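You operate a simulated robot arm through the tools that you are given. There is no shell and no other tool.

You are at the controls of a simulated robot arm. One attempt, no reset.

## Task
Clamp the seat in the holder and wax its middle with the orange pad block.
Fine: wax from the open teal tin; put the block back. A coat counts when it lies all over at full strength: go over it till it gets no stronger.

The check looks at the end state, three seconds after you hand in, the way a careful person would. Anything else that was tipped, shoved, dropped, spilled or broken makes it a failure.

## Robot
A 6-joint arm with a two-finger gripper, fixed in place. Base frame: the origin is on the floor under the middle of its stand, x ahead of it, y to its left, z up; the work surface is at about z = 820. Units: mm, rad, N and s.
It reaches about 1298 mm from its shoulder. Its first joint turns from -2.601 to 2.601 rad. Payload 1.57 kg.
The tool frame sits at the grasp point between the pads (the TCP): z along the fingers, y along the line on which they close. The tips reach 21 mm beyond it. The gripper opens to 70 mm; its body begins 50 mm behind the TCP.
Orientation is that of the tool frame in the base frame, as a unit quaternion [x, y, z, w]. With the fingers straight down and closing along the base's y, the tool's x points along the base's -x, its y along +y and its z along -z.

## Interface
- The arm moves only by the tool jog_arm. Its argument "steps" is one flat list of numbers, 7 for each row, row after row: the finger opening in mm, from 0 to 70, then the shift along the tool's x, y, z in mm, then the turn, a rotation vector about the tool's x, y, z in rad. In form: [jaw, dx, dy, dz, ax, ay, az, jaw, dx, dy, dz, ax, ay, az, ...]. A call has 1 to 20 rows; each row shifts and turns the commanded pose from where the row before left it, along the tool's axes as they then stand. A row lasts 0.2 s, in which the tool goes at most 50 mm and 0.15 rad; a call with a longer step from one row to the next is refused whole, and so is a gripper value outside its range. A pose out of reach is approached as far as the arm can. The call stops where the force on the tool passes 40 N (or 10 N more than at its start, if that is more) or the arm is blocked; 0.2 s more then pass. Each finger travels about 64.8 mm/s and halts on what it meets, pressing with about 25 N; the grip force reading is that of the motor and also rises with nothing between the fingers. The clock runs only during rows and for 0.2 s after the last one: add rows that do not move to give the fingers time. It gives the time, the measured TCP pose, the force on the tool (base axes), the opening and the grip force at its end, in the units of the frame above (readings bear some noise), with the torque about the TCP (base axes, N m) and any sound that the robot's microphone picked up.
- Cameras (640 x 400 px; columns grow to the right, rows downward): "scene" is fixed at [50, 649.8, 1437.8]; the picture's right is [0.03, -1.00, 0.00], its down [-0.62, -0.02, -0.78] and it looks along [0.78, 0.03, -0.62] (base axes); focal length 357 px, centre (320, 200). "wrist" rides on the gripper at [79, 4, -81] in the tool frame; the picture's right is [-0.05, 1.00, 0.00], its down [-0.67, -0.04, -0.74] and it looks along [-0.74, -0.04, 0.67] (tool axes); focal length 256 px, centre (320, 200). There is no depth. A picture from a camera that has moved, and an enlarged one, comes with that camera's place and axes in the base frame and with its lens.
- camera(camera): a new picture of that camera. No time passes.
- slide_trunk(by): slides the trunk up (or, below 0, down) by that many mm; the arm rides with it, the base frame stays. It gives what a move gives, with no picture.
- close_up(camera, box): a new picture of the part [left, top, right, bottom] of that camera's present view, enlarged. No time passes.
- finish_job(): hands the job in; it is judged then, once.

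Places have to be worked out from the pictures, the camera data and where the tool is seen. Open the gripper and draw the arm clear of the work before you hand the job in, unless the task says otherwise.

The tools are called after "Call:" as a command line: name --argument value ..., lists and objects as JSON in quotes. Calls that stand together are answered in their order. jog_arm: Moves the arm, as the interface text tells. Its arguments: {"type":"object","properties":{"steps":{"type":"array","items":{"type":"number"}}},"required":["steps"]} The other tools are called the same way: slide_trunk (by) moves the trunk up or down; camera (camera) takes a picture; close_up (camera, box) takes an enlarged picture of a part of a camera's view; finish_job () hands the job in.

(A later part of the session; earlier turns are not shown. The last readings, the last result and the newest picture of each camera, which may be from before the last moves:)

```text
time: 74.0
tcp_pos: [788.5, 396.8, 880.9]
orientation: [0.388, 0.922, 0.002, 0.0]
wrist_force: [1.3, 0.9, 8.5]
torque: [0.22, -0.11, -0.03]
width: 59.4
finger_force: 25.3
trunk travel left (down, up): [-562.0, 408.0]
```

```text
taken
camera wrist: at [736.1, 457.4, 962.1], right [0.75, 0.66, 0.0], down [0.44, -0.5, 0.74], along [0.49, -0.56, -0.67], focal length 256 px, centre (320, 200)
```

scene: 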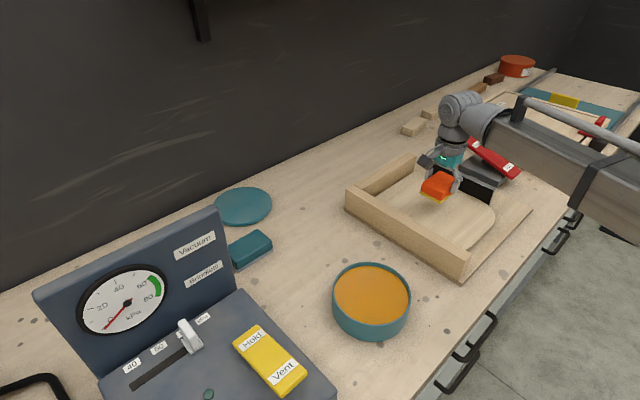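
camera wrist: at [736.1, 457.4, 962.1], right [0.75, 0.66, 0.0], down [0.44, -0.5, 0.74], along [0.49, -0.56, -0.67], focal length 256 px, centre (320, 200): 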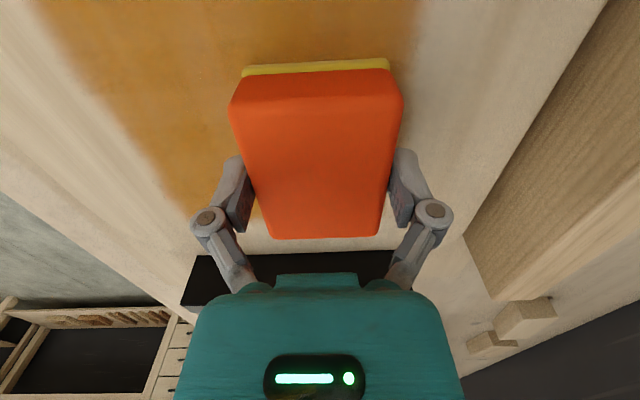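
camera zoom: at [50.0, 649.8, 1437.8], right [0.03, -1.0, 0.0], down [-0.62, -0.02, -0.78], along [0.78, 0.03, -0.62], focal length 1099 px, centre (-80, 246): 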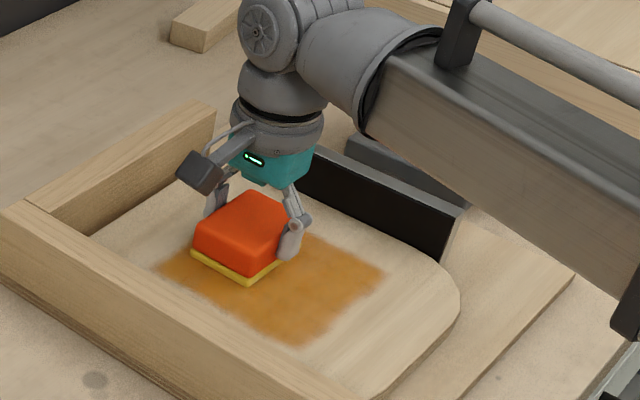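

The coat is evening out and the pad is still well loaded. I continue lanes toward the jaw.

Call:
jog_arm --steps '[40, 0, -15.5, 0, 0, 0, 0, 40, 0, -15.5, 0, 0, 0, 0, 40, 0, -15.5, 0, 0, 0, 0, 40, 0, -15.5, 0, 0, 0, 0, 40, 0, -15.5, 0, 0, 0, 0, 40, 0, -15.5, 0, 0, 0, 0, 40, -24, 0, 0, 0, 0, 0, 40, 0, 15.5, 0, 0, 0, 0, 40, 0, 15.5, 0, 0, 0, 0, 40, 0, 15.5, 0, 0, 0, 0, 40, 0, 15.5, 0, 0, 0, 0, 40, 0, 15.5, 0, 0, 0, 0, 40, 0, 15.5, 0, 0, 0, 0, 40, 0, 15.5, 0, 0, 0, 0, 40, 0, 15.5, 0, 0, 0, 0, 40, -24, 0, 0, 0, 0, 0, 40, 0, -15.5, 0, 0, 0, 0, 40, 0, -15.5, 0, 0, 0, 0, 40, 0, -15.5, 0, 0, 0, 0, 40, 0, -15.5, 0, 0, 0, 0]'

Call:
close_up --camera "scene" --box '[380, 120, 520, 250]'

Call:
camera --camera "wrist"

```text
time: 78.2
tcp_pos: [801.1, 341.0, 879.8]
orientation: [0.388, 0.922, 0.0, -0.001]
wrist_force: [0.3, 0.5, 6.0]
torque: [0.13, -0.09, 0.01]
width: 59.6
finger_force: 24.9
trunk travel left (down, up): [-562.0, 408.0]
```

```text
3.08 times, centred on (450, 185) of scene
camera zoom: at [50.0, 649.8, 1437.8], right [0.03, -1.0, 0.0], down [-0.62, -0.02, -0.78], along [0.78, 0.03, -0.62], focal length 1099 px, centre (-80, 246)
```

zoom: 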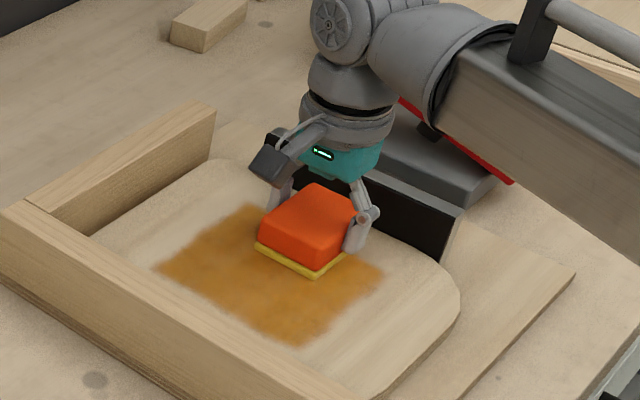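

```text
taken
camera wrist: at [747.1, 401.0, 962.0], right [0.75, 0.66, 0.0], down [0.44, -0.5, 0.74], along [0.49, -0.56, -0.67], focal length 256 px, centre (320, 200)
```

wrist: 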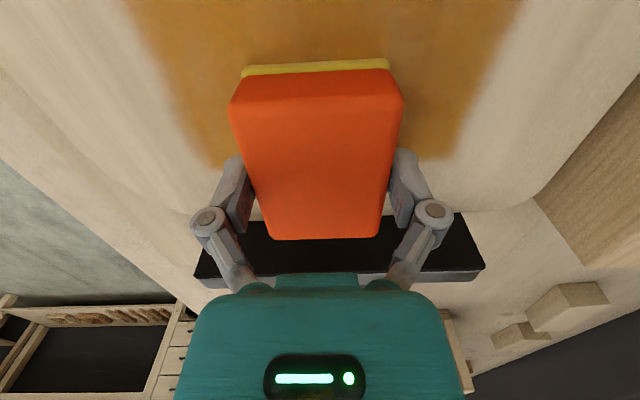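

Coat deepening nicely. I finish this lane and then cross-hatch with strokes perpendicular to the first ones.

Call:
jog_arm --steps '[40, 0, -15.5, 0, 0, 0, 0, 40, 0, -15.5, 0, 0, 0, 0, 40, 0, -15.5, 0, 0, 0, 0, 40, 0, -15.5, 0, 0, 0, 0, 40, 16, 0, 0, 0, 0, 0, 40, 16, 0, 0, 0, 0, 0, 40, 16, 0, 0, 0, 0, 0, 40, 16, 0, 0, 0, 0, 0, 40, 16, 0, 0, 0, 0, 0, 40, 16, 0, 0, 0, 0, 0, 40, 0, 25, 0, 0, 0, 0, 40, -16, 0, 0, 0, 0, 0, 40, -16, 0, 0, 0, 0, 0, 40, -16, 0, 0, 0, 0, 0, 40, -16, 0, 0, 0, 0, 0, 40, -16, 0, 0, 0, 0, 0, 40, -16, 0, 0, 0, 0, 0, 40, 0, 25, 0, 0, 0, 0, 40, 16, 0, 0, 0, 0, 0, 40, 16, 0, 0, 0, 0, 0]'

Call:
close_up --camera "scene" --box '[380, 120, 520, 250]'

Call:
camera --camera "wrist"

```text
time: 82.4
tcp_pos: [769.1, 357.4, 880.2]
orientation: [0.39, 0.921, 0.001, -0.001]
wrist_force: [-0.4, -0.1, 4.2]
torque: [-0.13, -0.12, 0.02]
width: 59.6
finger_force: 24.7
trunk travel left (down, up): [-562.0, 408.0]
```

```text
3.08 times, centred on (450, 185) of scene
camera zoom: at [50.0, 649.8, 1437.8], right [0.03, -1.0, 0.0], down [-0.62, -0.02, -0.78], along [0.78, 0.03, -0.62], focal length 1099 px, centre (-80, 246)
```

zoom: 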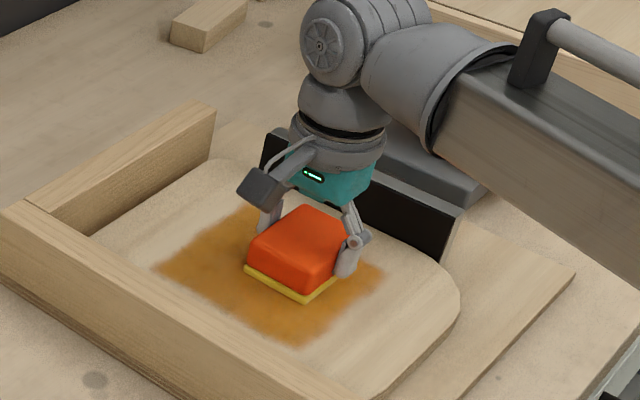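

```text
taken
camera wrist: at [715.9, 416.2, 961.9], right [0.75, 0.66, 0.0], down [0.44, -0.5, 0.74], along [0.49, -0.56, -0.67], focal length 256 px, centre (320, 200)
```

wrist: 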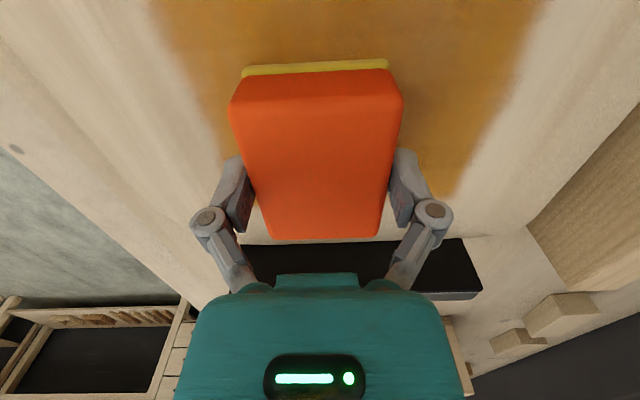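

Contact force has eased to 4 N; I add 0.7 mm of press and continue the cross strokes.

Call:
slide_trunk --by -0.7

Call:
jog_arm --steps '[40, 16, 0, 0, 0, 0, 0, 40, 16, 0, 0, 0, 0, 0, 40, 16, 0, 0, 0, 0, 0, 40, 16, 0, 0, 0, 0, 0, 40, 0, 25, 0, 0, 0, 0, 40, -16, 0, 0, 0, 0, 0, 40, -16, 0, 0, 0, 0, 0, 40, -16, 0, 0, 0, 0, 0, 40, -16, 0, 0, 0, 0, 0, 40, -16, 0, 0, 0, 0, 0, 40, -16, 0, 0, 0, 0, 0, 40, 0, 25, 0, 0, 0, 0, 40, 16, 0, 0, 0, 0, 0, 40, 16, 0, 0, 0, 0, 0, 40, 16, 0, 0, 0, 0, 0, 40, 16, 0, 0, 0, 0, 0, 40, 16, 0, 0, 0, 0, 0, 40, 16, 0, 0, 0, 0, 0, 40, 0, 24, 0, 0, 0, 0]'

Call:
close_up --camera "scene" --box '[380, 120, 520, 250]'

Call:
camera --camera "wrist"

```text
time: 82.9
tcp_pos: [769.5, 357.6, 880.5]
orientation: [0.389, 0.921, 0.001, -0.001]
wrist_force: [3.3, 1.3, 14.6]
torque: [-0.03, 0.01, -0.08]
width: 59.8
finger_force: 25.7
trunk travel left (down, up): [-561.0, 409.0]
```

```text
time: 86.9
tcp_pos: [778.8, 450.4, 880.4]
orientation: [0.389, 0.921, 0.0, -0.002]
wrist_force: [-1.9, -2.0, 7.8]
torque: [-0.1, -0.08, -0.08]
width: 59.4
finger_force: 25.0
trunk travel left (down, up): [-561.0, 409.0]
```

```text
3.08 times, centred on (450, 185) of scene
camera zoom: at [50.0, 649.8, 1437.8], right [0.03, -1.0, 0.0], down [-0.62, -0.02, -0.78], along [0.78, 0.03, -0.62], focal length 1099 px, centre (-80, 246)
```

zoom: 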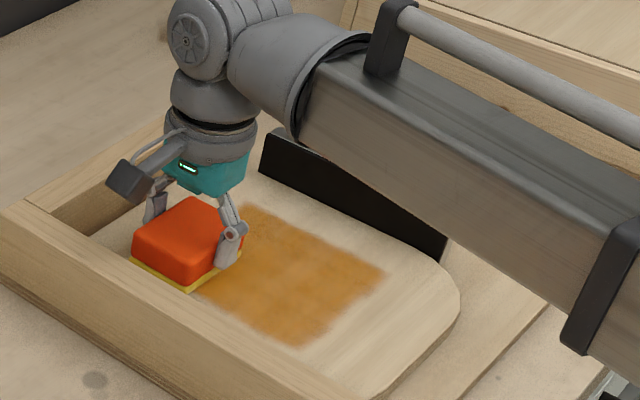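

```text
taken
camera wrist: at [723.9, 510.6, 961.7], right [0.75, 0.66, 0.0], down [0.44, -0.5, 0.74], along [0.49, -0.56, -0.67], focal length 256 px, centre (320, 200)
```

wrist: 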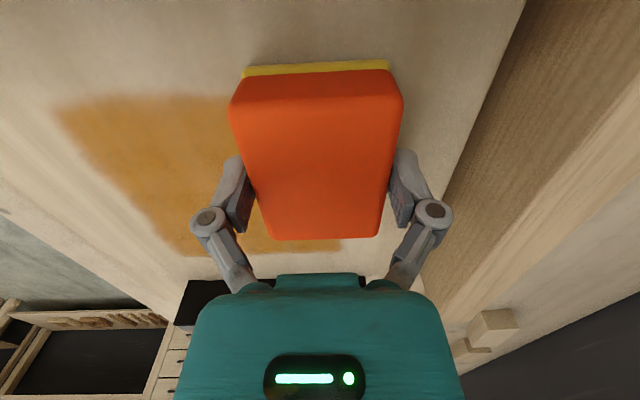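

Still building up; the pad remains yellow. I continue another round.

Call:
jog_arm --steps '[40, -16, 0, 0, 0, 0, 0, 40, -16, 0, 0, 0, 0, 0, 40, -16, 0, 0, 0, 0, 0, 40, -16, 0, 0, 0, 0, 0, 40, -16, 0, 0, 0, 0, 0, 40, -16, 0, 0, 0, 0, 0, 40, 0, -15.5, 0, 0, 0, 0, 40, 0, -15.5, 0, 0, 0, 0, 40, 0, -15.5, 0, 0, 0, 0, 40, 0, -15.5, 0, 0, 0, 0, 40, 0, -15.5, 0, 0, 0, 0, 40, 0, -15.5, 0, 0, 0, 0, 40, 0, -15.5, 0, 0, 0, 0, 40, 0, -15.5, 0, 0, 0, 0, 40, 24, 0, 0, 0, 0, 0, 40, 0, 15.5, 0, 0, 0, 0, 40, 0, 15.5, 0, 0, 0, 0, 40, 0, 15.5, 0, 0, 0, 0, 40, 0, 15.5, 0, 0, 0, 0, 40, 0, 15.5, 0, 0, 0, 0]'

Call:
jog_arm --steps '[40, 0, 15.5, 0, 0, 0, 0, 40, 0, 15.5, 0, 0, 0, 0, 40, 0, 15.5, 0, 0, 0, 0, 40, 24, 0, 0, 0, 0, 0, 40, 0, -15.5, 0, 0, 0, 0, 40, 0, -15.5, 0, 0, 0, 0, 40, 0, -15.5, 0, 0, 0, 0, 40, 0, -15.5, 0, 0, 0, 0, 40, 0, -15.5, 0, 0, 0, 0, 40, 0, -15.5, 0, 0, 0, 0, 40, 0, -15.5, 0, 0, 0, 0, 40, 0, -15.5, 0, 0, 0, 0, 40, 24, 0, 0, 0, 0, 0, 40, 0, 15.5, 0, 0, 0, 0, 40, 0, 15.5, 0, 0, 0, 0, 40, 0, 15.5, 0, 0, 0, 0, 40, 0, 15.5, 0, 0, 0, 0, 40, 0, 15.5, 0, 0, 0, 0, 40, 0, 15.5, 0, 0, 0, 0]'

Call:
close_up --camera "scene" --box '[380, 120, 520, 250]'

Call:
camera --camera "wrist"

```text
time: 91.1
tcp_pos: [795.0, 369.0, 881.2]
orientation: [0.389, 0.921, 0.0, -0.001]
wrist_force: [-1.3, -0.8, 6.4]
torque: [-0.06, 0.1, -0.05]
width: 59.4
finger_force: 25.6
trunk travel left (down, up): [-561.0, 409.0]
```

```text
time: 95.1
tcp_pos: [772.2, 417.3, 880.2]
orientation: [0.389, 0.921, 0.001, -0.002]
wrist_force: [-0.4, -1.0, 5.2]
torque: [-0.07, 0.1, -0.01]
width: 59.4
finger_force: 25.3
trunk travel left (down, up): [-561.0, 409.0]
```

```text
3.08 times, centred on (450, 185) of scene
camera zoom: at [50.0, 649.8, 1437.8], right [0.03, -1.0, 0.0], down [-0.62, -0.02, -0.78], along [0.78, 0.03, -0.62], focal length 1099 px, centre (-80, 246)
```

zoom: 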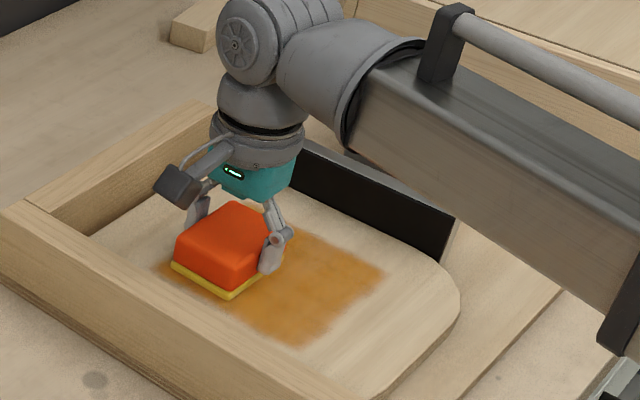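

```text
taken
camera wrist: at [718.9, 476.2, 961.4], right [0.75, 0.66, 0.0], down [0.44, -0.5, 0.74], along [0.49, -0.56, -0.67], focal length 256 px, centre (320, 200)
```

wrist: 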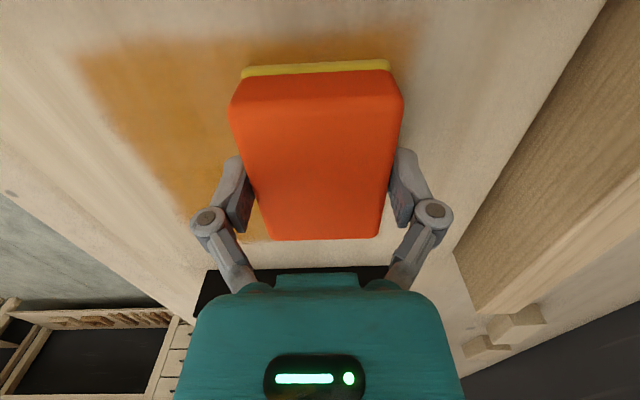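

I finish the last lane at the fence side, then lift and inspect the whole zone unobstructed.

Call:
jog_arm --steps '[40, 0, 15.5, 0, 0, 0, 0, 40, 0, 15.5, 0, 0, 0, 0, 40, 24, 0, 0, 0, 0, 0, 40, 0, -15.5, 0, 0, 0, 0, 40, 0, -15.5, 0, 0, 0, 0, 40, 0, -15.5, 0, 0, 0, 0, 40, 0, -15.5, 0, 0, 0, 0, 40, 0, -15.5, 0, 0, 0, 0, 40, 0, -15.5, 0, 0, 0, 0, 40, 0, -15.5, 0, 0, 0, 0, 40, 0, -15.5, 0, 0, 0, 0, 40, 0, 15.5, 0, 0, 0, 0, 40, 0, 15.5, 0, 0, 0, 0, 40, 0, 15.5, 0, 0, 0, 0, 40, 0, 15.5, 0, 0, 0, 0, 40, 0, 15.5, 0, 0, 0, 0, 40, 0, 15.5, 0, 0, 0, 0, 40, 0, 15.5, 0, 0, 0, 0, 40, 0, 15.5, 0, 0, 0, 0]'

Call:
slide_trunk --by 92

Call:
jog_arm --steps '[40, 20, 40, 0, 0, 0, 0, 40, 20, 40, 0, 0, 0, 0, 40, 20, 40, 0, 0, 0, 0, 40, 20, 40, 0, 0, 0, 0, 40, 20, 40, 0, 0, 0, 0, 40, 0, 0, 0, 0, 0, 0]'

Call:
close_up --camera "scene" --box '[390, 170, 500, 250]'

Call:
camera --camera "wrist"

```text
time: 99.1
tcp_pos: [778.3, 454.0, 879.8]
orientation: [0.388, 0.922, 0.001, 0.0]
wrist_force: [-0.1, 0.1, 4.3]
torque: [-0.06, 0.06, -0.02]
width: 59.6
finger_force: 24.9
trunk travel left (down, up): [-561.0, 409.0]
```

```text
time: 100.3
tcp_pos: [778.0, 453.8, 972.3]
orientation: [0.39, 0.921, 0.0, 0.0]
wrist_force: [-1.2, 0.4, -1.2]
torque: [-0.02, -0.01, 0.01]
width: 59.5
finger_force: 24.9
trunk travel left (down, up): [-653.0, 317.0]
```

```text
time: 101.7
tcp_pos: [853.4, 664.4, 970.6]
orientation: [0.389, 0.921, 0.0, -0.001]
wrist_force: [-0.9, -0.9, -2.5]
torque: [0.01, 0.0, 0.02]
width: 59.7
finger_force: 24.3
trunk travel left (down, up): [-653.0, 317.0]
```

```text
5.00 times, centred on (445, 210) of scene
camera zoom: at [50.0, 649.8, 1437.8], right [0.03, -1.0, 0.0], down [-0.62, -0.02, -0.78], along [0.78, 0.03, -0.62], focal length 1786 px, centre (-305, 150)
```

zoom: 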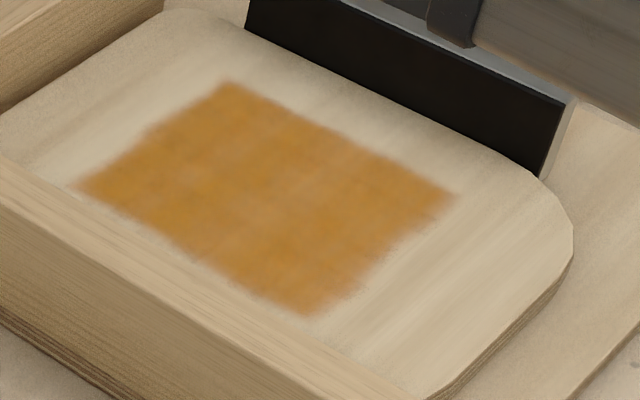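

```text
taken
camera wrist: at [799.3, 724.0, 1052.6], right [0.75, 0.66, 0.0], down [0.44, -0.5, 0.74], along [0.49, -0.56, -0.67], focal length 256 px, centre (320, 200)
```

wrist: 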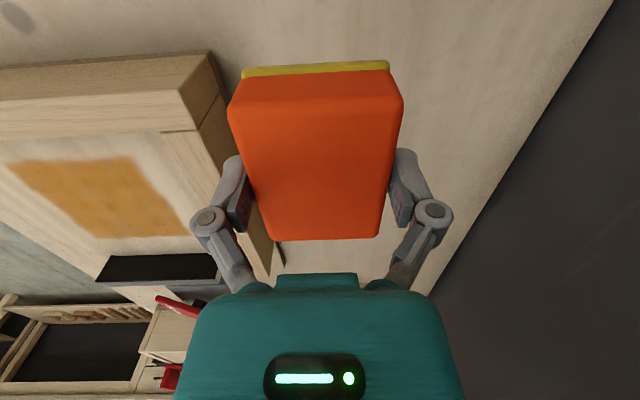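

The zone (~135 mm square, centred on (766, 380)) is coated all over, with slightly paler corners and faint mottling. I take more wax and go over it again to see whether it gets any stronger.

Call:
jog_arm --steps '[40, 21.3, -37.5, 0, 0, 0, 0, 40, 21.3, -37.5, 0, 0, 0, 0, 40, 21.3, -37.5, 0, 0, 0, 0, 40, 21.3, -37.5, 0, 0, 0, 0, 40, 21.3, -37.5, 0, 0, 0, 0, 40, 21.3, -37.5, 0, 0, 0, 0, 40, 21.3, -37.5, 0, 0, 0, 0, 40, 21.3, -37.5, 0, 0, 0, 0, 40, 21.3, -37.5, 0, 0, 0, 0, 40, 0, 0, 0, 0, 0, 0]'

Call:
camera --camera "wrist"

```text
time: 103.9
tcp_pos: [474.7, 571.5, 971.4]
orientation: [0.389, 0.921, 0.0, -0.001]
wrist_force: [0.1, 1.0, -1.0]
torque: [0.01, -0.02, -0.04]
width: 59.3
finger_force: 24.8
trunk travel left (down, up): [-653.0, 317.0]
```

```text
taken
camera wrist: at [420.9, 629.7, 1053.0], right [0.75, 0.66, 0.0], down [0.44, -0.5, 0.74], along [0.49, -0.56, -0.67], focal length 256 px, centre (320, 200)
```

wrist: 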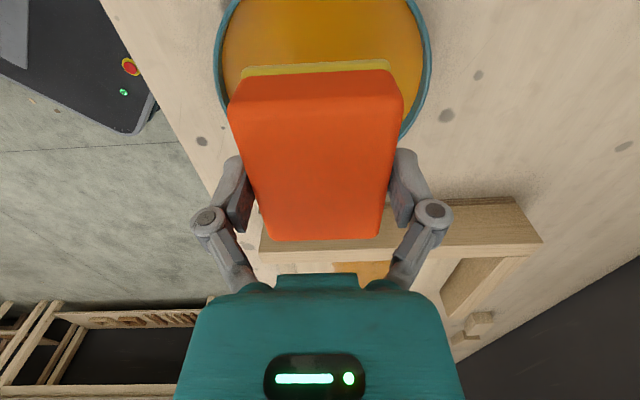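

I correct 7 mm to the tin's centre and lower gently until ~8–10 N.

Call:
jog_arm --steps '[40, -6.6, -1.8, 0, 0, 0, 0, 40, 0, 0, 0, 0, 0, 0]'

Call:
slide_trunk --by -76

Call:
slide_trunk --by -1

Call:
slide_trunk --by -1

Call:
close_up --camera "scene" --box '[310, 230, 430, 340]'

```text
time: 104.5
tcp_pos: [479.8, 562.4, 971.3]
orientation: [0.388, 0.922, 0.001, -0.001]
wrist_force: [0.0, -0.9, -1.4]
torque: [-0.01, 0.0, 0.01]
width: 59.3
finger_force: 24.5
trunk travel left (down, up): [-653.0, 317.0]
```

```text
time: 105.7
tcp_pos: [478.0, 563.2, 896.4]
orientation: [0.389, 0.921, 0.0, 0.0]
wrist_force: [-0.3, 1.0, -1.3]
torque: [0.0, -0.01, 0.0]
width: 59.4
finger_force: 24.6
trunk travel left (down, up): [-577.0, 393.0]
```

```text
time: 106.2
tcp_pos: [479.1, 563.3, 895.2]
orientation: [0.389, 0.921, 0.0, -0.001]
wrist_force: [-0.1, -0.1, -2.4]
torque: [0.0, 0.0, 0.0]
width: 59.6
finger_force: 25.5
trunk travel left (down, up): [-576.0, 394.0]
```

```text
time: 106.7
tcp_pos: [479.0, 563.6, 893.9]
orientation: [0.388, 0.922, 0.0, -0.002]
wrist_force: [0.5, 0.1, -0.5]
torque: [0.01, 0.0, -0.06]
width: 59.5
finger_force: 24.8
trunk travel left (down, up): [-575.0, 395.0]
```

```text
3.64 times, centred on (370, 285) of scene
camera zoom: at [50.0, 649.8, 1437.8], right [0.03, -1.0, 0.0], down [-0.62, -0.02, -0.78], along [0.78, 0.03, -0.62], focal length 1299 px, centre (138, -109)
```

zoom: 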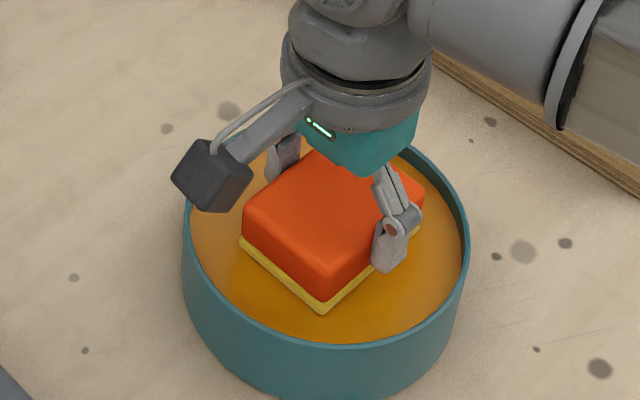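

Still no contact; a further 1 mm at a time.

Call:
slide_trunk --by -1

Call:
slide_trunk --by -0.7

Call:
close_up --camera "scene" --box '[310, 230, 430, 340]'

```text
time: 107.2
tcp_pos: [479.2, 564.0, 893.3]
orientation: [0.388, 0.922, 0.001, -0.001]
wrist_force: [1.9, 1.8, 6.2]
torque: [-0.05, 0.0, 0.0]
width: 59.4
finger_force: 25.0
trunk travel left (down, up): [-574.0, 396.0]
```

```text
time: 107.7
tcp_pos: [478.0, 563.5, 892.7]
orientation: [0.388, 0.922, 0.001, 0.0]
wrist_force: [3.0, 4.8, 18.2]
torque: [0.12, -0.13, -0.01]
width: 59.6
finger_force: 24.7
trunk travel left (down, up): [-573.0, 397.0]
```

```text
3.64 times, centred on (370, 285) of scene
camera zoom: at [50.0, 649.8, 1437.8], right [0.03, -1.0, 0.0], down [-0.62, -0.02, -0.78], along [0.78, 0.03, -0.62], focal length 1299 px, centre (138, -109)
```

zoom: 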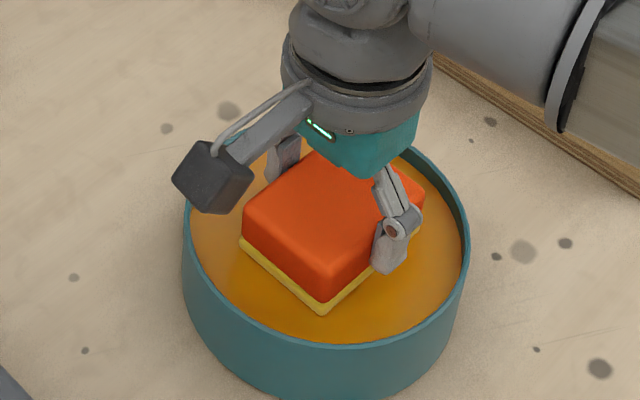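

Loaded again. Lift, return to the zone's fence-side corner and lower to just above contact.

Call:
slide_trunk --by 80

Call:
jog_arm --steps '[40, -35.8, 17.35, 0, 0, 0, 0, 40, -35.8, 17.35, 0, 0, 0, 0, 40, -35.8, 17.35, 0, 0, 0, 0, 40, -35.8, 17.35, 0, 0, 0, 0, 40, -35.8, 17.35, 0, 0, 0, 0, 40, -35.8, 17.35, 0, 0, 0, 0, 40, -35.8, 17.35, 0, 0, 0, 0, 40, -35.8, 17.35, 0, 0, 0, 0, 40, 0, 0, 0, 0, 0, 0]'

Call:
slide_trunk --by -91

Call:
slide_trunk --by -2

```text
time: 108.9
tcp_pos: [479.7, 564.4, 970.7]
orientation: [0.388, 0.922, 0.001, -0.001]
wrist_force: [-0.2, -0.1, -1.6]
torque: [0.02, 0.01, 0.02]
width: 59.5
finger_force: 25.1
trunk travel left (down, up): [-653.0, 317.0]
```

```text
time: 110.9
tcp_pos: [779.6, 453.6, 970.7]
orientation: [0.388, 0.922, 0.0, 0.0]
wrist_force: [0.2, -1.1, -1.0]
torque: [-0.03, 0.02, -0.02]
width: 59.4
finger_force: 24.8
trunk travel left (down, up): [-653.0, 317.0]
```

```text
time: 112.1
tcp_pos: [779.0, 454.1, 879.6]
orientation: [0.389, 0.921, 0.0, -0.001]
wrist_force: [-0.1, 0.7, -2.0]
torque: [0.01, 0.05, -0.01]
width: 59.5
finger_force: 25.2
trunk travel left (down, up): [-562.0, 408.0]
```

```text
time: 112.7
tcp_pos: [779.1, 453.9, 880.3]
orientation: [0.39, 0.921, 0.001, 0.0]
wrist_force: [4.3, 2.1, 12.1]
torque: [-0.01, 0.07, 0.01]
width: 59.6
finger_force: 24.9
trunk travel left (down, up): [-560.0, 410.0]
```

Contact at 12 N. Second full round of lanes over the zone.

Call:
jog_arm --steps '[40, 0, -15.5, 0, 0, 0, 0, 40, 0, -15.5, 0, 0, 0, 0, 40, 0, -15.5, 0, 0, 0, 0, 40, 0, -15.5, 0, 0, 0, 0, 40, 0, -15.5, 0, 0, 0, 0, 40, 0, -15.5, 0, 0, 0, 0, 40, 0, -15.5, 0, 0, 0, 0, 40, 0, -15.5, 0, 0, 0, 0, 40, -24, 0, 0, 0, 0, 0, 40, 0, 15.5, 0, 0, 0, 0, 40, 0, 15.5, 0, 0, 0, 0, 40, 0, 15.5, 0, 0, 0, 0, 40, 0, 15.5, 0, 0, 0, 0, 40, 0, 15.5, 0, 0, 0, 0, 40, 0, 15.5, 0, 0, 0, 0, 40, 0, 15.5, 0, 0, 0, 0, 40, 0, 15.5, 0, 0, 0, 0, 40, -24, 0, 0, 0, 0, 0, 40, 0, -15.5, 0, 0, 0, 0, 40, 0, -15.5, 0, 0, 0, 0]'

Call:
jog_arm --steps '[40, 0, -15.5, 0, 0, 0, 0, 40, 0, -15.5, 0, 0, 0, 0, 40, 0, -15.5, 0, 0, 0, 0, 40, 0, -15.5, 0, 0, 0, 0, 40, 0, -15.5, 0, 0, 0, 0, 40, 0, -15.5, 0, 0, 0, 0, 40, -24, 0, 0, 0, 0, 0, 40, 0, 15.5, 0, 0, 0, 0, 40, 0, 15.5, 0, 0, 0, 0, 40, 0, 15.5, 0, 0, 0, 0, 40, 0, 15.5, 0, 0, 0, 0, 40, 0, 15.5, 0, 0, 0, 0, 40, 0, 15.5, 0, 0, 0, 0, 40, 0, 15.5, 0, 0, 0, 0, 40, 0, 15.5, 0, 0, 0, 0, 40, -24, 0, 0, 0, 0, 0, 40, 0, -15.5, 0, 0, 0, 0, 40, 0, -15.5, 0, 0, 0, 0, 40, 0, -15.5, 0, 0, 0, 0, 40, 0, -15.5, 0, 0, 0, 0]'

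Call:
close_up --camera "scene" --box '[390, 170, 500, 250]'

Call:
camera --camera "wrist"

```text
time: 116.9
tcp_pos: [790.3, 397.7, 879.2]
orientation: [0.389, 0.921, 0.001, -0.001]
wrist_force: [1.7, 0.4, 9.0]
torque: [0.25, -0.12, -0.05]
width: 59.6
finger_force: 25.0
trunk travel left (down, up): [-560.0, 410.0]
```

```text
time: 121.1
tcp_pos: [800.7, 341.9, 879.7]
orientation: [0.388, 0.922, 0.001, -0.001]
wrist_force: [1.2, 0.8, 6.2]
torque: [0.14, -0.12, -0.02]
width: 59.8
finger_force: 24.7
trunk travel left (down, up): [-560.0, 410.0]
```

```text
5.00 times, centred on (445, 210) of scene
camera zoom: at [50.0, 649.8, 1437.8], right [0.03, -1.0, 0.0], down [-0.62, -0.02, -0.78], along [0.78, 0.03, -0.62], focal length 1786 px, centre (-305, 150)
```

zoom: 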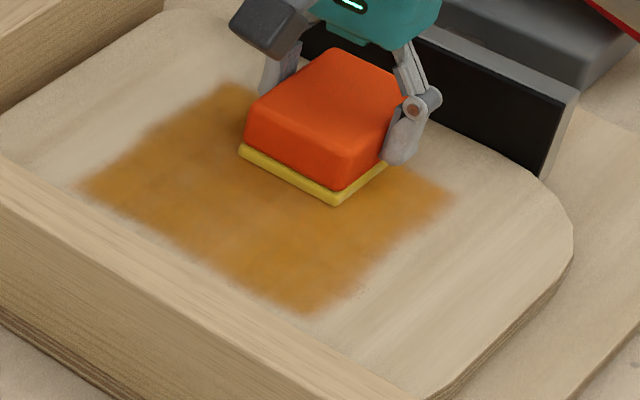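

```text
taken
camera wrist: at [746.6, 401.0, 960.7], right [0.75, 0.66, 0.0], down [0.44, -0.5, 0.74], along [0.49, -0.56, -0.67], focal length 256 px, centre (320, 200)
```

wrist: 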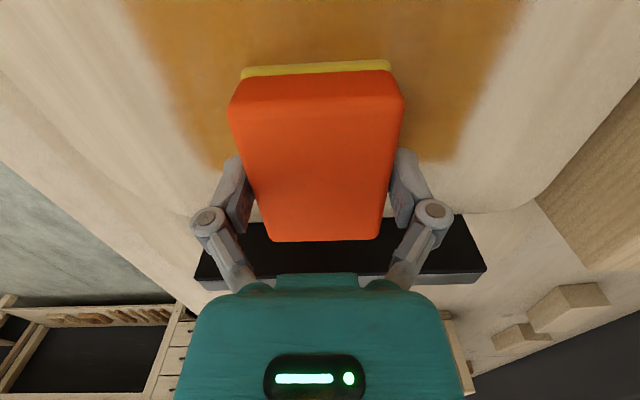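

Compared to before the coat is a little deeper and more even. I finish with the cross strokes again.

Call:
jog_arm --steps '[40, 0, -15.5, 0, 0, 0, 0, 40, 0, -15.5, 0, 0, 0, 0, 40, 0, -15.5, 0, 0, 0, 0, 40, 0, -15.5, 0, 0, 0, 0, 40, 16, 0, 0, 0, 0, 0, 40, 16, 0, 0, 0, 0, 0, 40, 16, 0, 0, 0, 0, 0, 40, 16, 0, 0, 0, 0, 0, 40, 16, 0, 0, 0, 0, 0, 40, 16, 0, 0, 0, 0, 0, 40, 0, 25, 0, 0, 0, 0, 40, -16, 0, 0, 0, 0, 0, 40, -16, 0, 0, 0, 0, 0, 40, -16, 0, 0, 0, 0, 0, 40, -16, 0, 0, 0, 0, 0, 40, -16, 0, 0, 0, 0, 0, 40, -16, 0, 0, 0, 0, 0, 40, 0, 25, 0, 0, 0, 0, 40, 16, 0, 0, 0, 0, 0, 40, 16, 0, 0, 0, 0, 0]'

Call:
jog_arm --steps '[40, 16, 0, 0, 0, 0, 0, 40, 16, 0, 0, 0, 0, 0, 40, 16, 0, 0, 0, 0, 0, 40, 16, 0, 0, 0, 0, 0, 40, 0, 25, 0, 0, 0, 0, 40, -16, 0, 0, 0, 0, 0, 40, -16, 0, 0, 0, 0, 0, 40, -16, 0, 0, 0, 0, 0, 40, -16, 0, 0, 0, 0, 0, 40, -16, 0, 0, 0, 0, 0, 40, -16, 0, 0, 0, 0, 0, 40, 0, 25, 0, 0, 0, 0, 40, 16, 0, 0, 0, 0, 0, 40, 16, 0, 0, 0, 0, 0, 40, 16, 0, 0, 0, 0, 0, 40, 16, 0, 0, 0, 0, 0, 40, 16, 0, 0, 0, 0, 0, 40, 16, 0, 0, 0, 0, 0, 40, 0, 24, 0, 0, 0, 0]'

Call:
jog_arm --steps '[40, -16, 0, 0, 0, 0, 0, 40, -16, 0, 0, 0, 0, 0, 40, -16, 0, 0, 0, 0, 0, 40, -16, 0, 0, 0, 0, 0, 40, -16, 0, 0, 0, 0, 0, 40, -16, 0, 0, 0, 0, 0]'

Call:
close_up --camera "scene" --box '[390, 170, 500, 250]'

Call:
camera --camera "wrist"

```text
time: 125.3
tcp_pos: [771.3, 357.0, 879.9]
orientation: [0.389, 0.921, 0.001, 0.0]
wrist_force: [0.2, -0.9, 5.5]
torque: [-0.14, -0.06, 0.02]
width: 59.5
finger_force: 24.9
trunk travel left (down, up): [-560.0, 410.0]
```

```text
time: 129.3
tcp_pos: [779.8, 454.5, 879.1]
orientation: [0.389, 0.921, 0.001, -0.001]
wrist_force: [0.2, 0.5, 4.5]
torque: [-0.09, 0.0, -0.03]
width: 59.3
finger_force: 25.0
trunk travel left (down, up): [-560.0, 410.0]
```

```text
time: 130.7
tcp_pos: [845.2, 384.3, 879.0]
orientation: [0.389, 0.921, 0.0, -0.001]
wrist_force: [0.0, 1.2, 3.8]
torque: [0.12, 0.11, 0.01]
width: 59.1
finger_force: 24.8
trunk travel left (down, up): [-560.0, 410.0]
```

```text
5.00 times, centred on (445, 210) of scene
camera zoom: at [50.0, 649.8, 1437.8], right [0.03, -1.0, 0.0], down [-0.62, -0.02, -0.78], along [0.78, 0.03, -0.62], focal length 1786 px, centre (-305, 150)
```

zoom: 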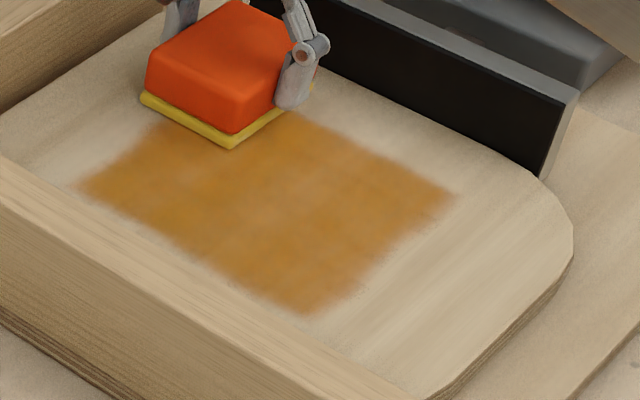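

```text
taken
camera wrist: at [791.6, 445.1, 960.5], right [0.75, 0.66, 0.0], down [0.44, -0.5, 0.74], along [0.49, -0.56, -0.67], focal length 256 px, centre (320, 200)
```

wrist: 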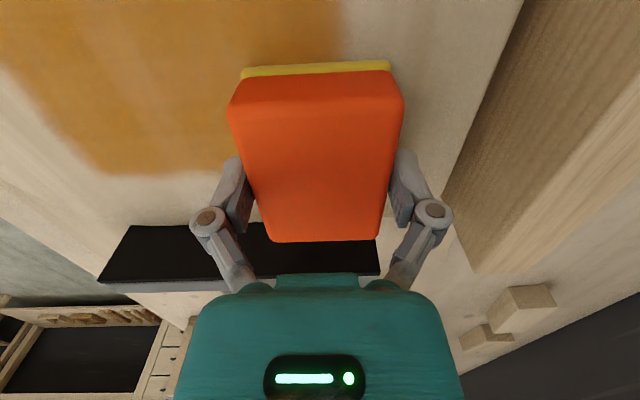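

I lift and move to the same viewpoint as the last inspection to compare.

Call:
slide_trunk --by 93

Call:
jog_arm --steps '[40, 40, 25, 0, 0, 0, 0, 40, 40, 25, 0, 0, 0, 0, 40, 40, 25, 0, 0, 0, 0, 40, 40, 25, 0, 0, 0, 0, 40, 35, 30, 0, 0, 0, 0, 40, 0, 40, 0, 0, 0, 0, 40, 0, 30, 0, 0, 0, 0, 40, 0, 0, 0, 0, 0, 0]'

Call:
close_up --camera "scene" --box '[390, 170, 500, 250]'

Call:
camera --camera "wrist"

```text
time: 131.9
tcp_pos: [846.3, 385.1, 971.3]
orientation: [0.388, 0.922, 0.0, 0.0]
wrist_force: [0.4, -0.2, -1.1]
torque: [-0.02, -0.02, -0.02]
width: 59.5
finger_force: 24.8
trunk travel left (down, up): [-653.0, 317.0]
```

```text
time: 133.7
tcp_pos: [853.7, 665.5, 970.6]
orientation: [0.389, 0.921, 0.001, 0.0]
wrist_force: [-0.1, 0.0, -1.9]
torque: [-0.01, -0.03, -0.01]
width: 59.5
finger_force: 24.8
trunk travel left (down, up): [-653.0, 317.0]
```

```text
5.00 times, centred on (445, 210) of scene
camera zoom: at [50.0, 649.8, 1437.8], right [0.03, -1.0, 0.0], down [-0.62, -0.02, -0.78], along [0.78, 0.03, -0.62], focal length 1786 px, centre (-305, 150)
```

zoom: 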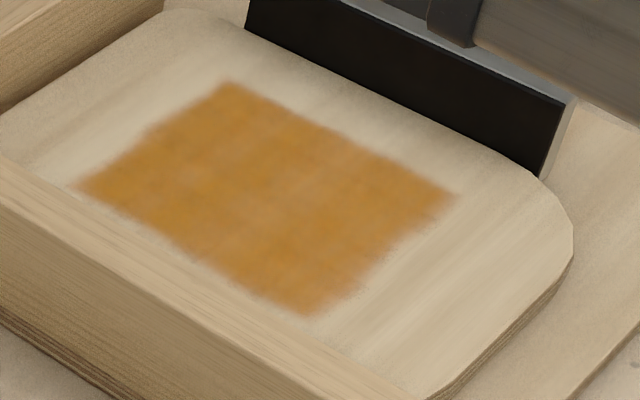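

```text
taken
camera wrist: at [798.7, 724.4, 1053.0], right [0.75, 0.66, 0.0], down [0.44, -0.5, 0.74], along [0.49, -0.56, -0.67], focal length 256 px, centre (320, 200)
```

wrist: 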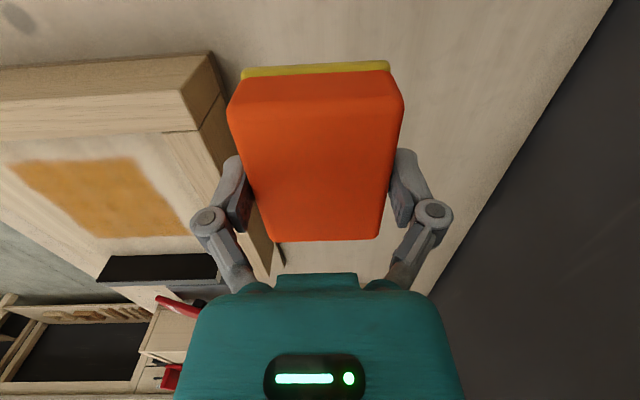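

The shade is practically the same as before the last round, so the coat seems saturated. I zoom further to check uniformity and the corners.

Call:
close_up --camera "scene" --box '[400, 180, 450, 215]'

Call:
close_up --camera "scene" --box '[440, 195, 490, 240]'

Call:
close_up --camera "wrist" --box '[0, 130, 220, 260]'

```text
11.43 times, centred on (425, 198) of scene
camera zoom: at [50.0, 649.8, 1437.8], right [0.03, -1.0, 0.0], down [-0.62, -0.02, -0.78], along [0.78, 0.03, -0.62], focal length 4082 px, centre (-880, 229)
```

zoom: 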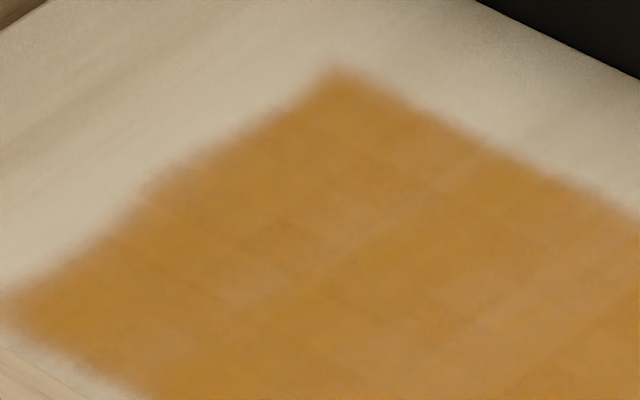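

```text
8.89 times, centred on (465, 218) of scene
camera zoom: at [50.0, 649.8, 1437.8], right [0.03, -1.0, 0.0], down [-0.62, -0.02, -0.78], along [0.78, 0.03, -0.62], focal length 3175 px, centre (-969, 44)
```

zoom: 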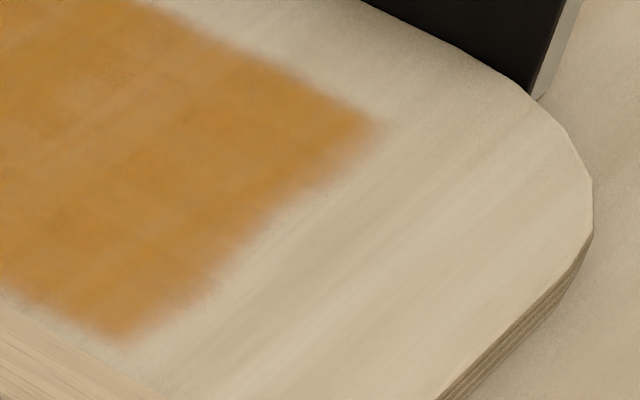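

```text
2.91 times, centred on (110, 195) of wrist
camera zoom: at [798.7, 724.4, 1053.0], right [0.75, 0.66, 0.0], down [0.44, -0.5, 0.74], along [0.49, -0.56, -0.67], focal length 745 px, centre (931, 214)
```

zoom: 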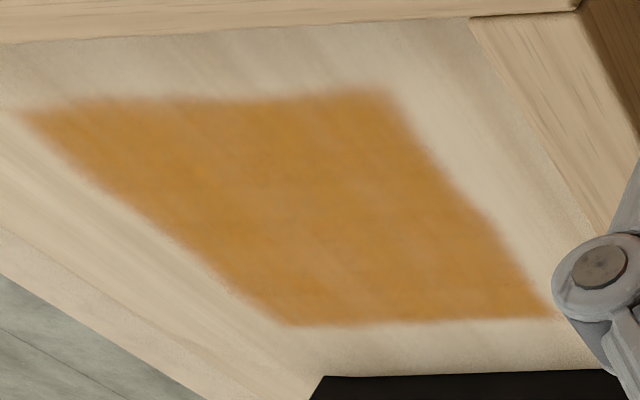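

The coat looks uniform with only wood-grain modulation. To be certain that it gets no stronger, I do one more round at ~8–10 N and compare again.

Call:
jog_arm --steps '[40, -27.4, -28.5, 0, 0, 0, 0, 40, -27.4, -28.5, 0, 0, 0, 0, 40, -27.4, -28.5, 0, 0, 0, 0, 40, -27.4, -28.5, 0, 0, 0, 0, 40, -27.4, -28.5, 0, 0, 0, 0, 40, -27.4, -28.5, 0, 0, 0, 0, 40, -27.4, -28.5, 0, 0, 0, 0, 40, 0, 0, 0, 0, 0, 0]'

Call:
slide_trunk --by -92

Call:
slide_trunk --by -2

```text
time: 135.5
tcp_pos: [843.8, 388.3, 971.3]
orientation: [0.389, 0.921, 0.0, -0.001]
wrist_force: [0.4, -0.2, -1.5]
torque: [0.04, -0.03, 0.03]
width: 59.0
finger_force: 25.2
trunk travel left (down, up): [-653.0, 317.0]
```

```text
time: 136.8
tcp_pos: [842.9, 387.8, 879.5]
orientation: [0.389, 0.921, 0.001, -0.001]
wrist_force: [0.2, 0.5, 0.0]
torque: [-0.02, 0.03, -0.01]
width: 59.3
finger_force: 25.5
trunk travel left (down, up): [-561.0, 409.0]
```

```text
time: 137.3
tcp_pos: [842.8, 388.3, 879.4]
orientation: [0.388, 0.921, 0.001, 0.0]
wrist_force: [5.2, 1.3, 14.8]
torque: [0.04, 0.06, 0.0]
width: 59.5
finger_force: 24.8
trunk travel left (down, up): [-559.0, 411.0]
```

Contact at ~15 N (a bit firm but holding). Running the lanes again from the jaw side.

Call:
jog_arm --steps '[40, 0, -15.5, 0, 0, 0, 0, 40, 0, -15.5, 0, 0, 0, 0, 40, 0, -15.5, 0, 0, 0, 0, 40, 0, -15.5, 0, 0, 0, 0, 40, 0, -15.5, 0, 0, 0, 0, 40, 0, -15.5, 0, 0, 0, 0, 40, 0, -15.5, 0, 0, 0, 0, 40, 0, -15.5, 0, 0, 0, 0, 40, 24, 0, 0, 0, 0, 0, 40, 0, 15.5, 0, 0, 0, 0, 40, 0, 15.5, 0, 0, 0, 0, 40, 0, 15.5, 0, 0, 0, 0, 40, 0, 15.5, 0, 0, 0, 0, 40, 0, 15.5, 0, 0, 0, 0, 40, 0, 15.5, 0, 0, 0, 0, 40, 0, 15.5, 0, 0, 0, 0, 40, 0, 15.5, 0, 0, 0, 0, 40, 24, 0, 0, 0, 0, 0, 40, 0, -15.5, 0, 0, 0, 0, 40, 0, -15.5, 0, 0, 0, 0]'

Call:
jog_arm --steps '[40, 0, -15.5, 0, 0, 0, 0, 40, 0, -15.5, 0, 0, 0, 0, 40, 0, -15.5, 0, 0, 0, 0, 40, 0, -15.5, 0, 0, 0, 0, 40, 0, -15.5, 0, 0, 0, 0, 40, 0, -15.5, 0, 0, 0, 0, 40, 24, 0, 0, 0, 0, 0, 40, 0, 15.5, 0, 0, 0, 0, 40, 0, 15.5, 0, 0, 0, 0, 40, 0, 15.5, 0, 0, 0, 0, 40, 0, 15.5, 0, 0, 0, 0, 40, 0, 15.5, 0, 0, 0, 0, 40, 0, 15.5, 0, 0, 0, 0, 40, 0, 15.5, 0, 0, 0, 0, 40, 0, 15.5, 0, 0, 0, 0, 40, 24, 0, 0, 0, 0, 0, 40, 0, -15.5, 0, 0, 0, 0, 40, 0, -15.5, 0, 0, 0, 0, 40, 0, -15.5, 0, 0, 0, 0, 40, 0, -15.5, 0, 0, 0, 0]'

Call:
jog_arm --steps '[40, 0, -15.5, 0, 0, 0, 0, 40, 0, -15.5, 0, 0, 0, 0, 40, 0, -15.5, 0, 0, 0, 0, 40, 0, -15.5, 0, 0, 0, 0, 40, -16, 0, 0, 0, 0, 0, 40, -16, 0, 0, 0, 0, 0, 40, -16, 0, 0, 0, 0, 0, 40, -16, 0, 0, 0, 0, 0, 40, -16, 0, 0, 0, 0, 0, 40, -16, 0, 0, 0, 0, 0]'

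Call:
close_up --camera "scene" --box '[390, 170, 500, 250]'

```text
time: 141.5
tcp_pos: [785.6, 400.8, 878.1]
orientation: [0.389, 0.921, 0.001, 0.0]
wrist_force: [1.1, 1.4, 10.8]
torque: [0.22, -0.23, -0.04]
width: 59.6
finger_force: 24.6
trunk travel left (down, up): [-559.0, 411.0]
```

```text
time: 145.7
tcp_pos: [729.3, 413.7, 879.3]
orientation: [0.388, 0.922, 0.0, -0.001]
wrist_force: [0.3, 1.0, 8.6]
torque: [0.17, -0.15, -0.01]
width: 59.7
finger_force: 25.0
trunk travel left (down, up): [-559.0, 411.0]
```

```text
time: 147.9
tcp_pos: [753.1, 301.5, 877.3]
orientation: [0.389, 0.921, 0.001, -0.001]
wrist_force: [-0.1, -0.7, 6.5]
torque: [0.18, 0.12, -0.05]
width: 59.6
finger_force: 25.5
trunk travel left (down, up): [-559.0, 411.0]
```

```text
5.00 times, centred on (445, 210) of scene
camera zoom: at [50.0, 649.8, 1437.8], right [0.03, -1.0, 0.0], down [-0.62, -0.02, -0.78], along [0.78, 0.03, -0.62], focal length 1786 px, centre (-305, 150)
```

zoom: 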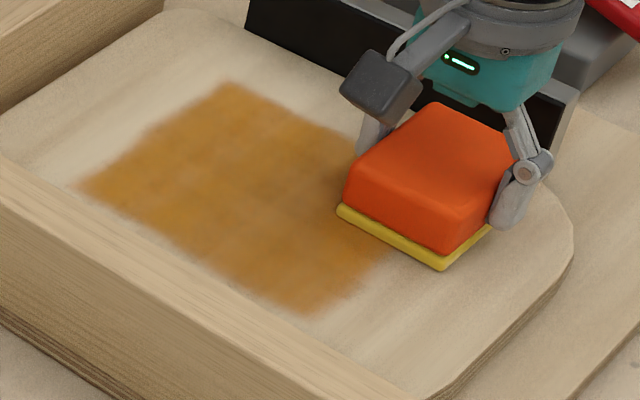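

Visually unchanged. I lift and move to the inspection viewpoint once more to compare.

Call:
slide_trunk --by 94

Call:
jog_arm --steps '[40, 21.2, 36.3, 0, 0, 0, 0, 40, 21.2, 36.3, 0, 0, 0, 0, 40, 21.2, 36.3, 0, 0, 0, 0, 40, 21.2, 36.3, 0, 0, 0, 0, 40, 21.2, 36.3, 0, 0, 0, 0, 40, 21.2, 36.3, 0, 0, 0, 0, 40, 21.2, 36.3, 0, 0, 0, 0, 40, 21.2, 36.3, 0, 0, 0, 0, 40, 21.2, 36.3, 0, 0, 0, 0, 40, 0, 0, 0, 0, 0, 0]'

Call:
close_up --camera "scene" --box '[390, 170, 500, 250]'

Call:
close_up --camera "wrist" --box '[0, 130, 220, 260]'

Call:
camera --camera "wrist"

```text
time: 149.2
tcp_pos: [753.2, 301.9, 971.8]
orientation: [0.388, 0.922, 0.001, -0.001]
wrist_force: [-0.6, -0.2, -0.6]
torque: [0.0, 0.04, 0.01]
width: 59.5
finger_force: 25.1
trunk travel left (down, up): [-653.0, 317.0]
```

```text
time: 151.4
tcp_pos: [853.1, 667.9, 971.5]
orientation: [0.39, 0.921, 0.0, -0.001]
wrist_force: [0.7, -0.2, -1.8]
torque: [-0.03, 0.0, -0.04]
width: 59.5
finger_force: 25.5
trunk travel left (down, up): [-653.0, 317.0]
```

```text
5.00 times, centred on (445, 210) of scene
camera zoom: at [50.0, 649.8, 1437.8], right [0.03, -1.0, 0.0], down [-0.62, -0.02, -0.78], along [0.78, 0.03, -0.62], focal length 1786 px, centre (-305, 150)
```

zoom: 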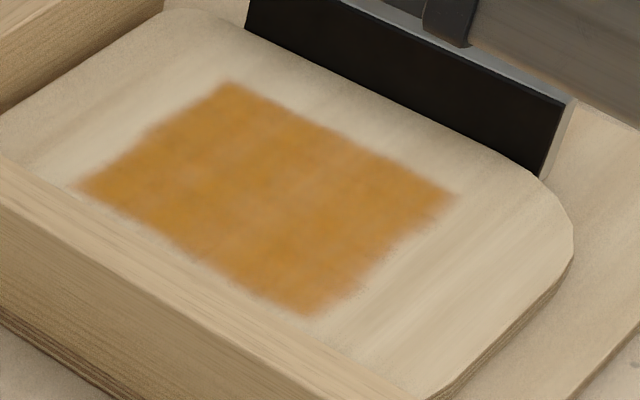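

```text
2.91 times, centred on (110, 195) of wrist
camera zoom: at [799.1, 726.5, 1052.9], right [0.75, 0.66, 0.0], down [0.44, -0.5, 0.74], along [0.49, -0.56, -0.67], focal length 745 px, centre (931, 214)
```

zoom: 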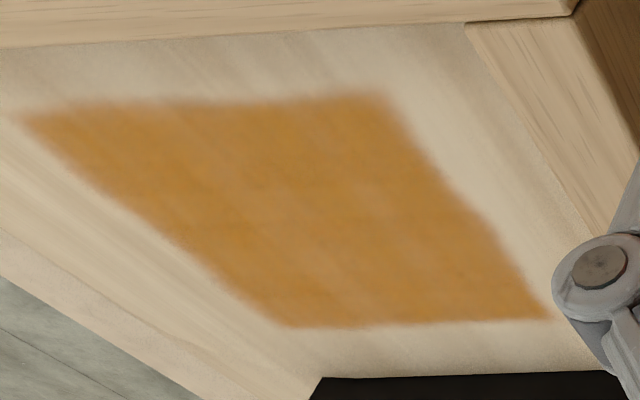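

```text
taken
camera wrist: at [799.1, 726.5, 1052.9], right [0.75, 0.66, 0.0], down [0.44, -0.5, 0.74], along [0.49, -0.56, -0.67], focal length 256 px, centre (320, 200)
```

wrist: 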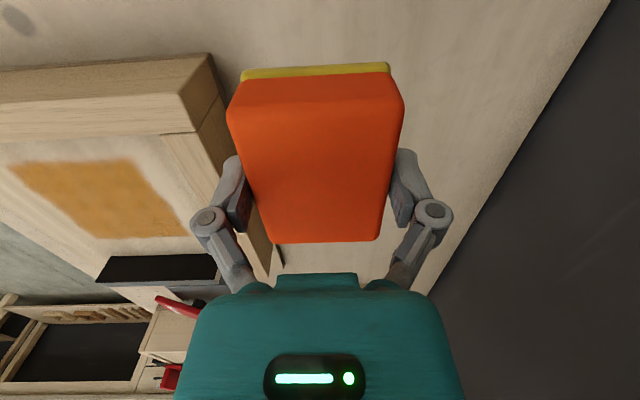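

Three inspections look identical, so the coat is at full strength. Now I return the block: move above its home pose (726.5, 725.6).

Call:
jog_arm --steps '[40, 32.4, -12.6, 0, 0, 0, 0, 40, 32.4, -12.6, 0, 0, 0, 0, 40, 32.4, -12.6, 0, 0, 0, 0, 40, 32.4, -12.6, 0, 0, 0, 0, 40, 0, 0, 0, 0, 0, 0, 40, 0, 0, 0, 0, 0, 0]'

Call:
camera --camera "scene"

```text
time: 152.8
tcp_pos: [727.5, 724.4, 972.3]
orientation: [0.39, 0.921, 0.0, -0.001]
wrist_force: [0.1, 0.2, -1.4]
torque: [-0.01, -0.03, 0.01]
width: 59.4
finger_force: 25.2
trunk travel left (down, up): [-653.0, 317.0]
```

```text
taken
```

scene: 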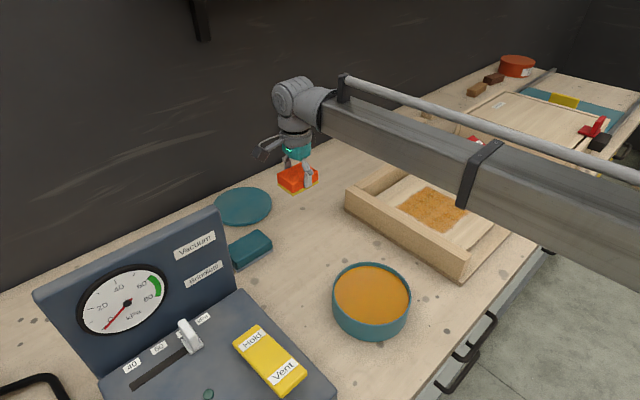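

Within 1.5 mm of home; I nudge it and lower 115 mm, then creep to the table.

Call:
jog_arm --steps '[40, 1.2, 0, 0, 0, 0, 0, 40, 0, 0, 0, 0, 0, 0]'

Call:
slide_trunk --by -116

Call:
slide_trunk --by -4

Call:
close_up --camera "scene" --box '[260, 160, 360, 250]'

```text
time: 153.4
tcp_pos: [727.5, 726.0, 971.9]
orientation: [0.388, 0.922, 0.001, -0.001]
wrist_force: [-0.6, 0.1, -1.7]
torque: [0.0, 0.0, 0.03]
width: 59.4
finger_force: 25.2
trunk travel left (down, up): [-653.0, 317.0]
```

```text
time: 154.9
tcp_pos: [726.3, 725.7, 855.2]
orientation: [0.388, 0.922, 0.001, -0.001]
wrist_force: [0.2, -0.4, -1.6]
torque: [0.01, 0.02, 0.0]
width: 59.5
finger_force: 25.7
trunk travel left (down, up): [-537.0, 433.0]
```

```text
time: 155.4
tcp_pos: [727.5, 726.1, 851.7]
orientation: [0.388, 0.921, 0.0, 0.0]
wrist_force: [0.7, -0.4, -0.8]
torque: [-0.02, 0.02, 0.0]
width: 59.3
finger_force: 25.1
trunk travel left (down, up): [-533.0, 437.0]
```

```text
4.44 times, centred on (310, 205) of scene
camera zoom: at [50.0, 649.8, 1437.8], right [0.03, -1.0, 0.0], down [-0.62, -0.02, -0.78], along [0.78, 0.03, -0.62], focal length 1588 px, centre (364, 178)
```

zoom: 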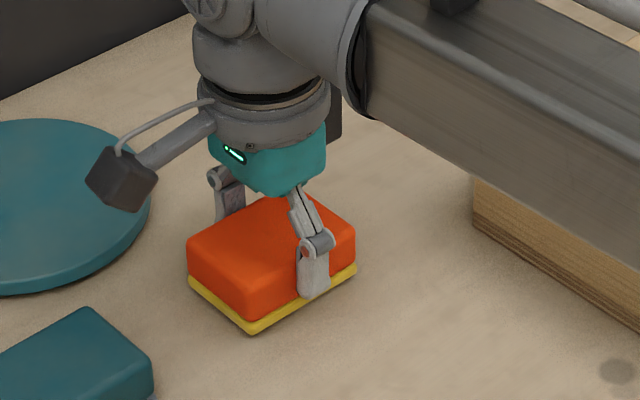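

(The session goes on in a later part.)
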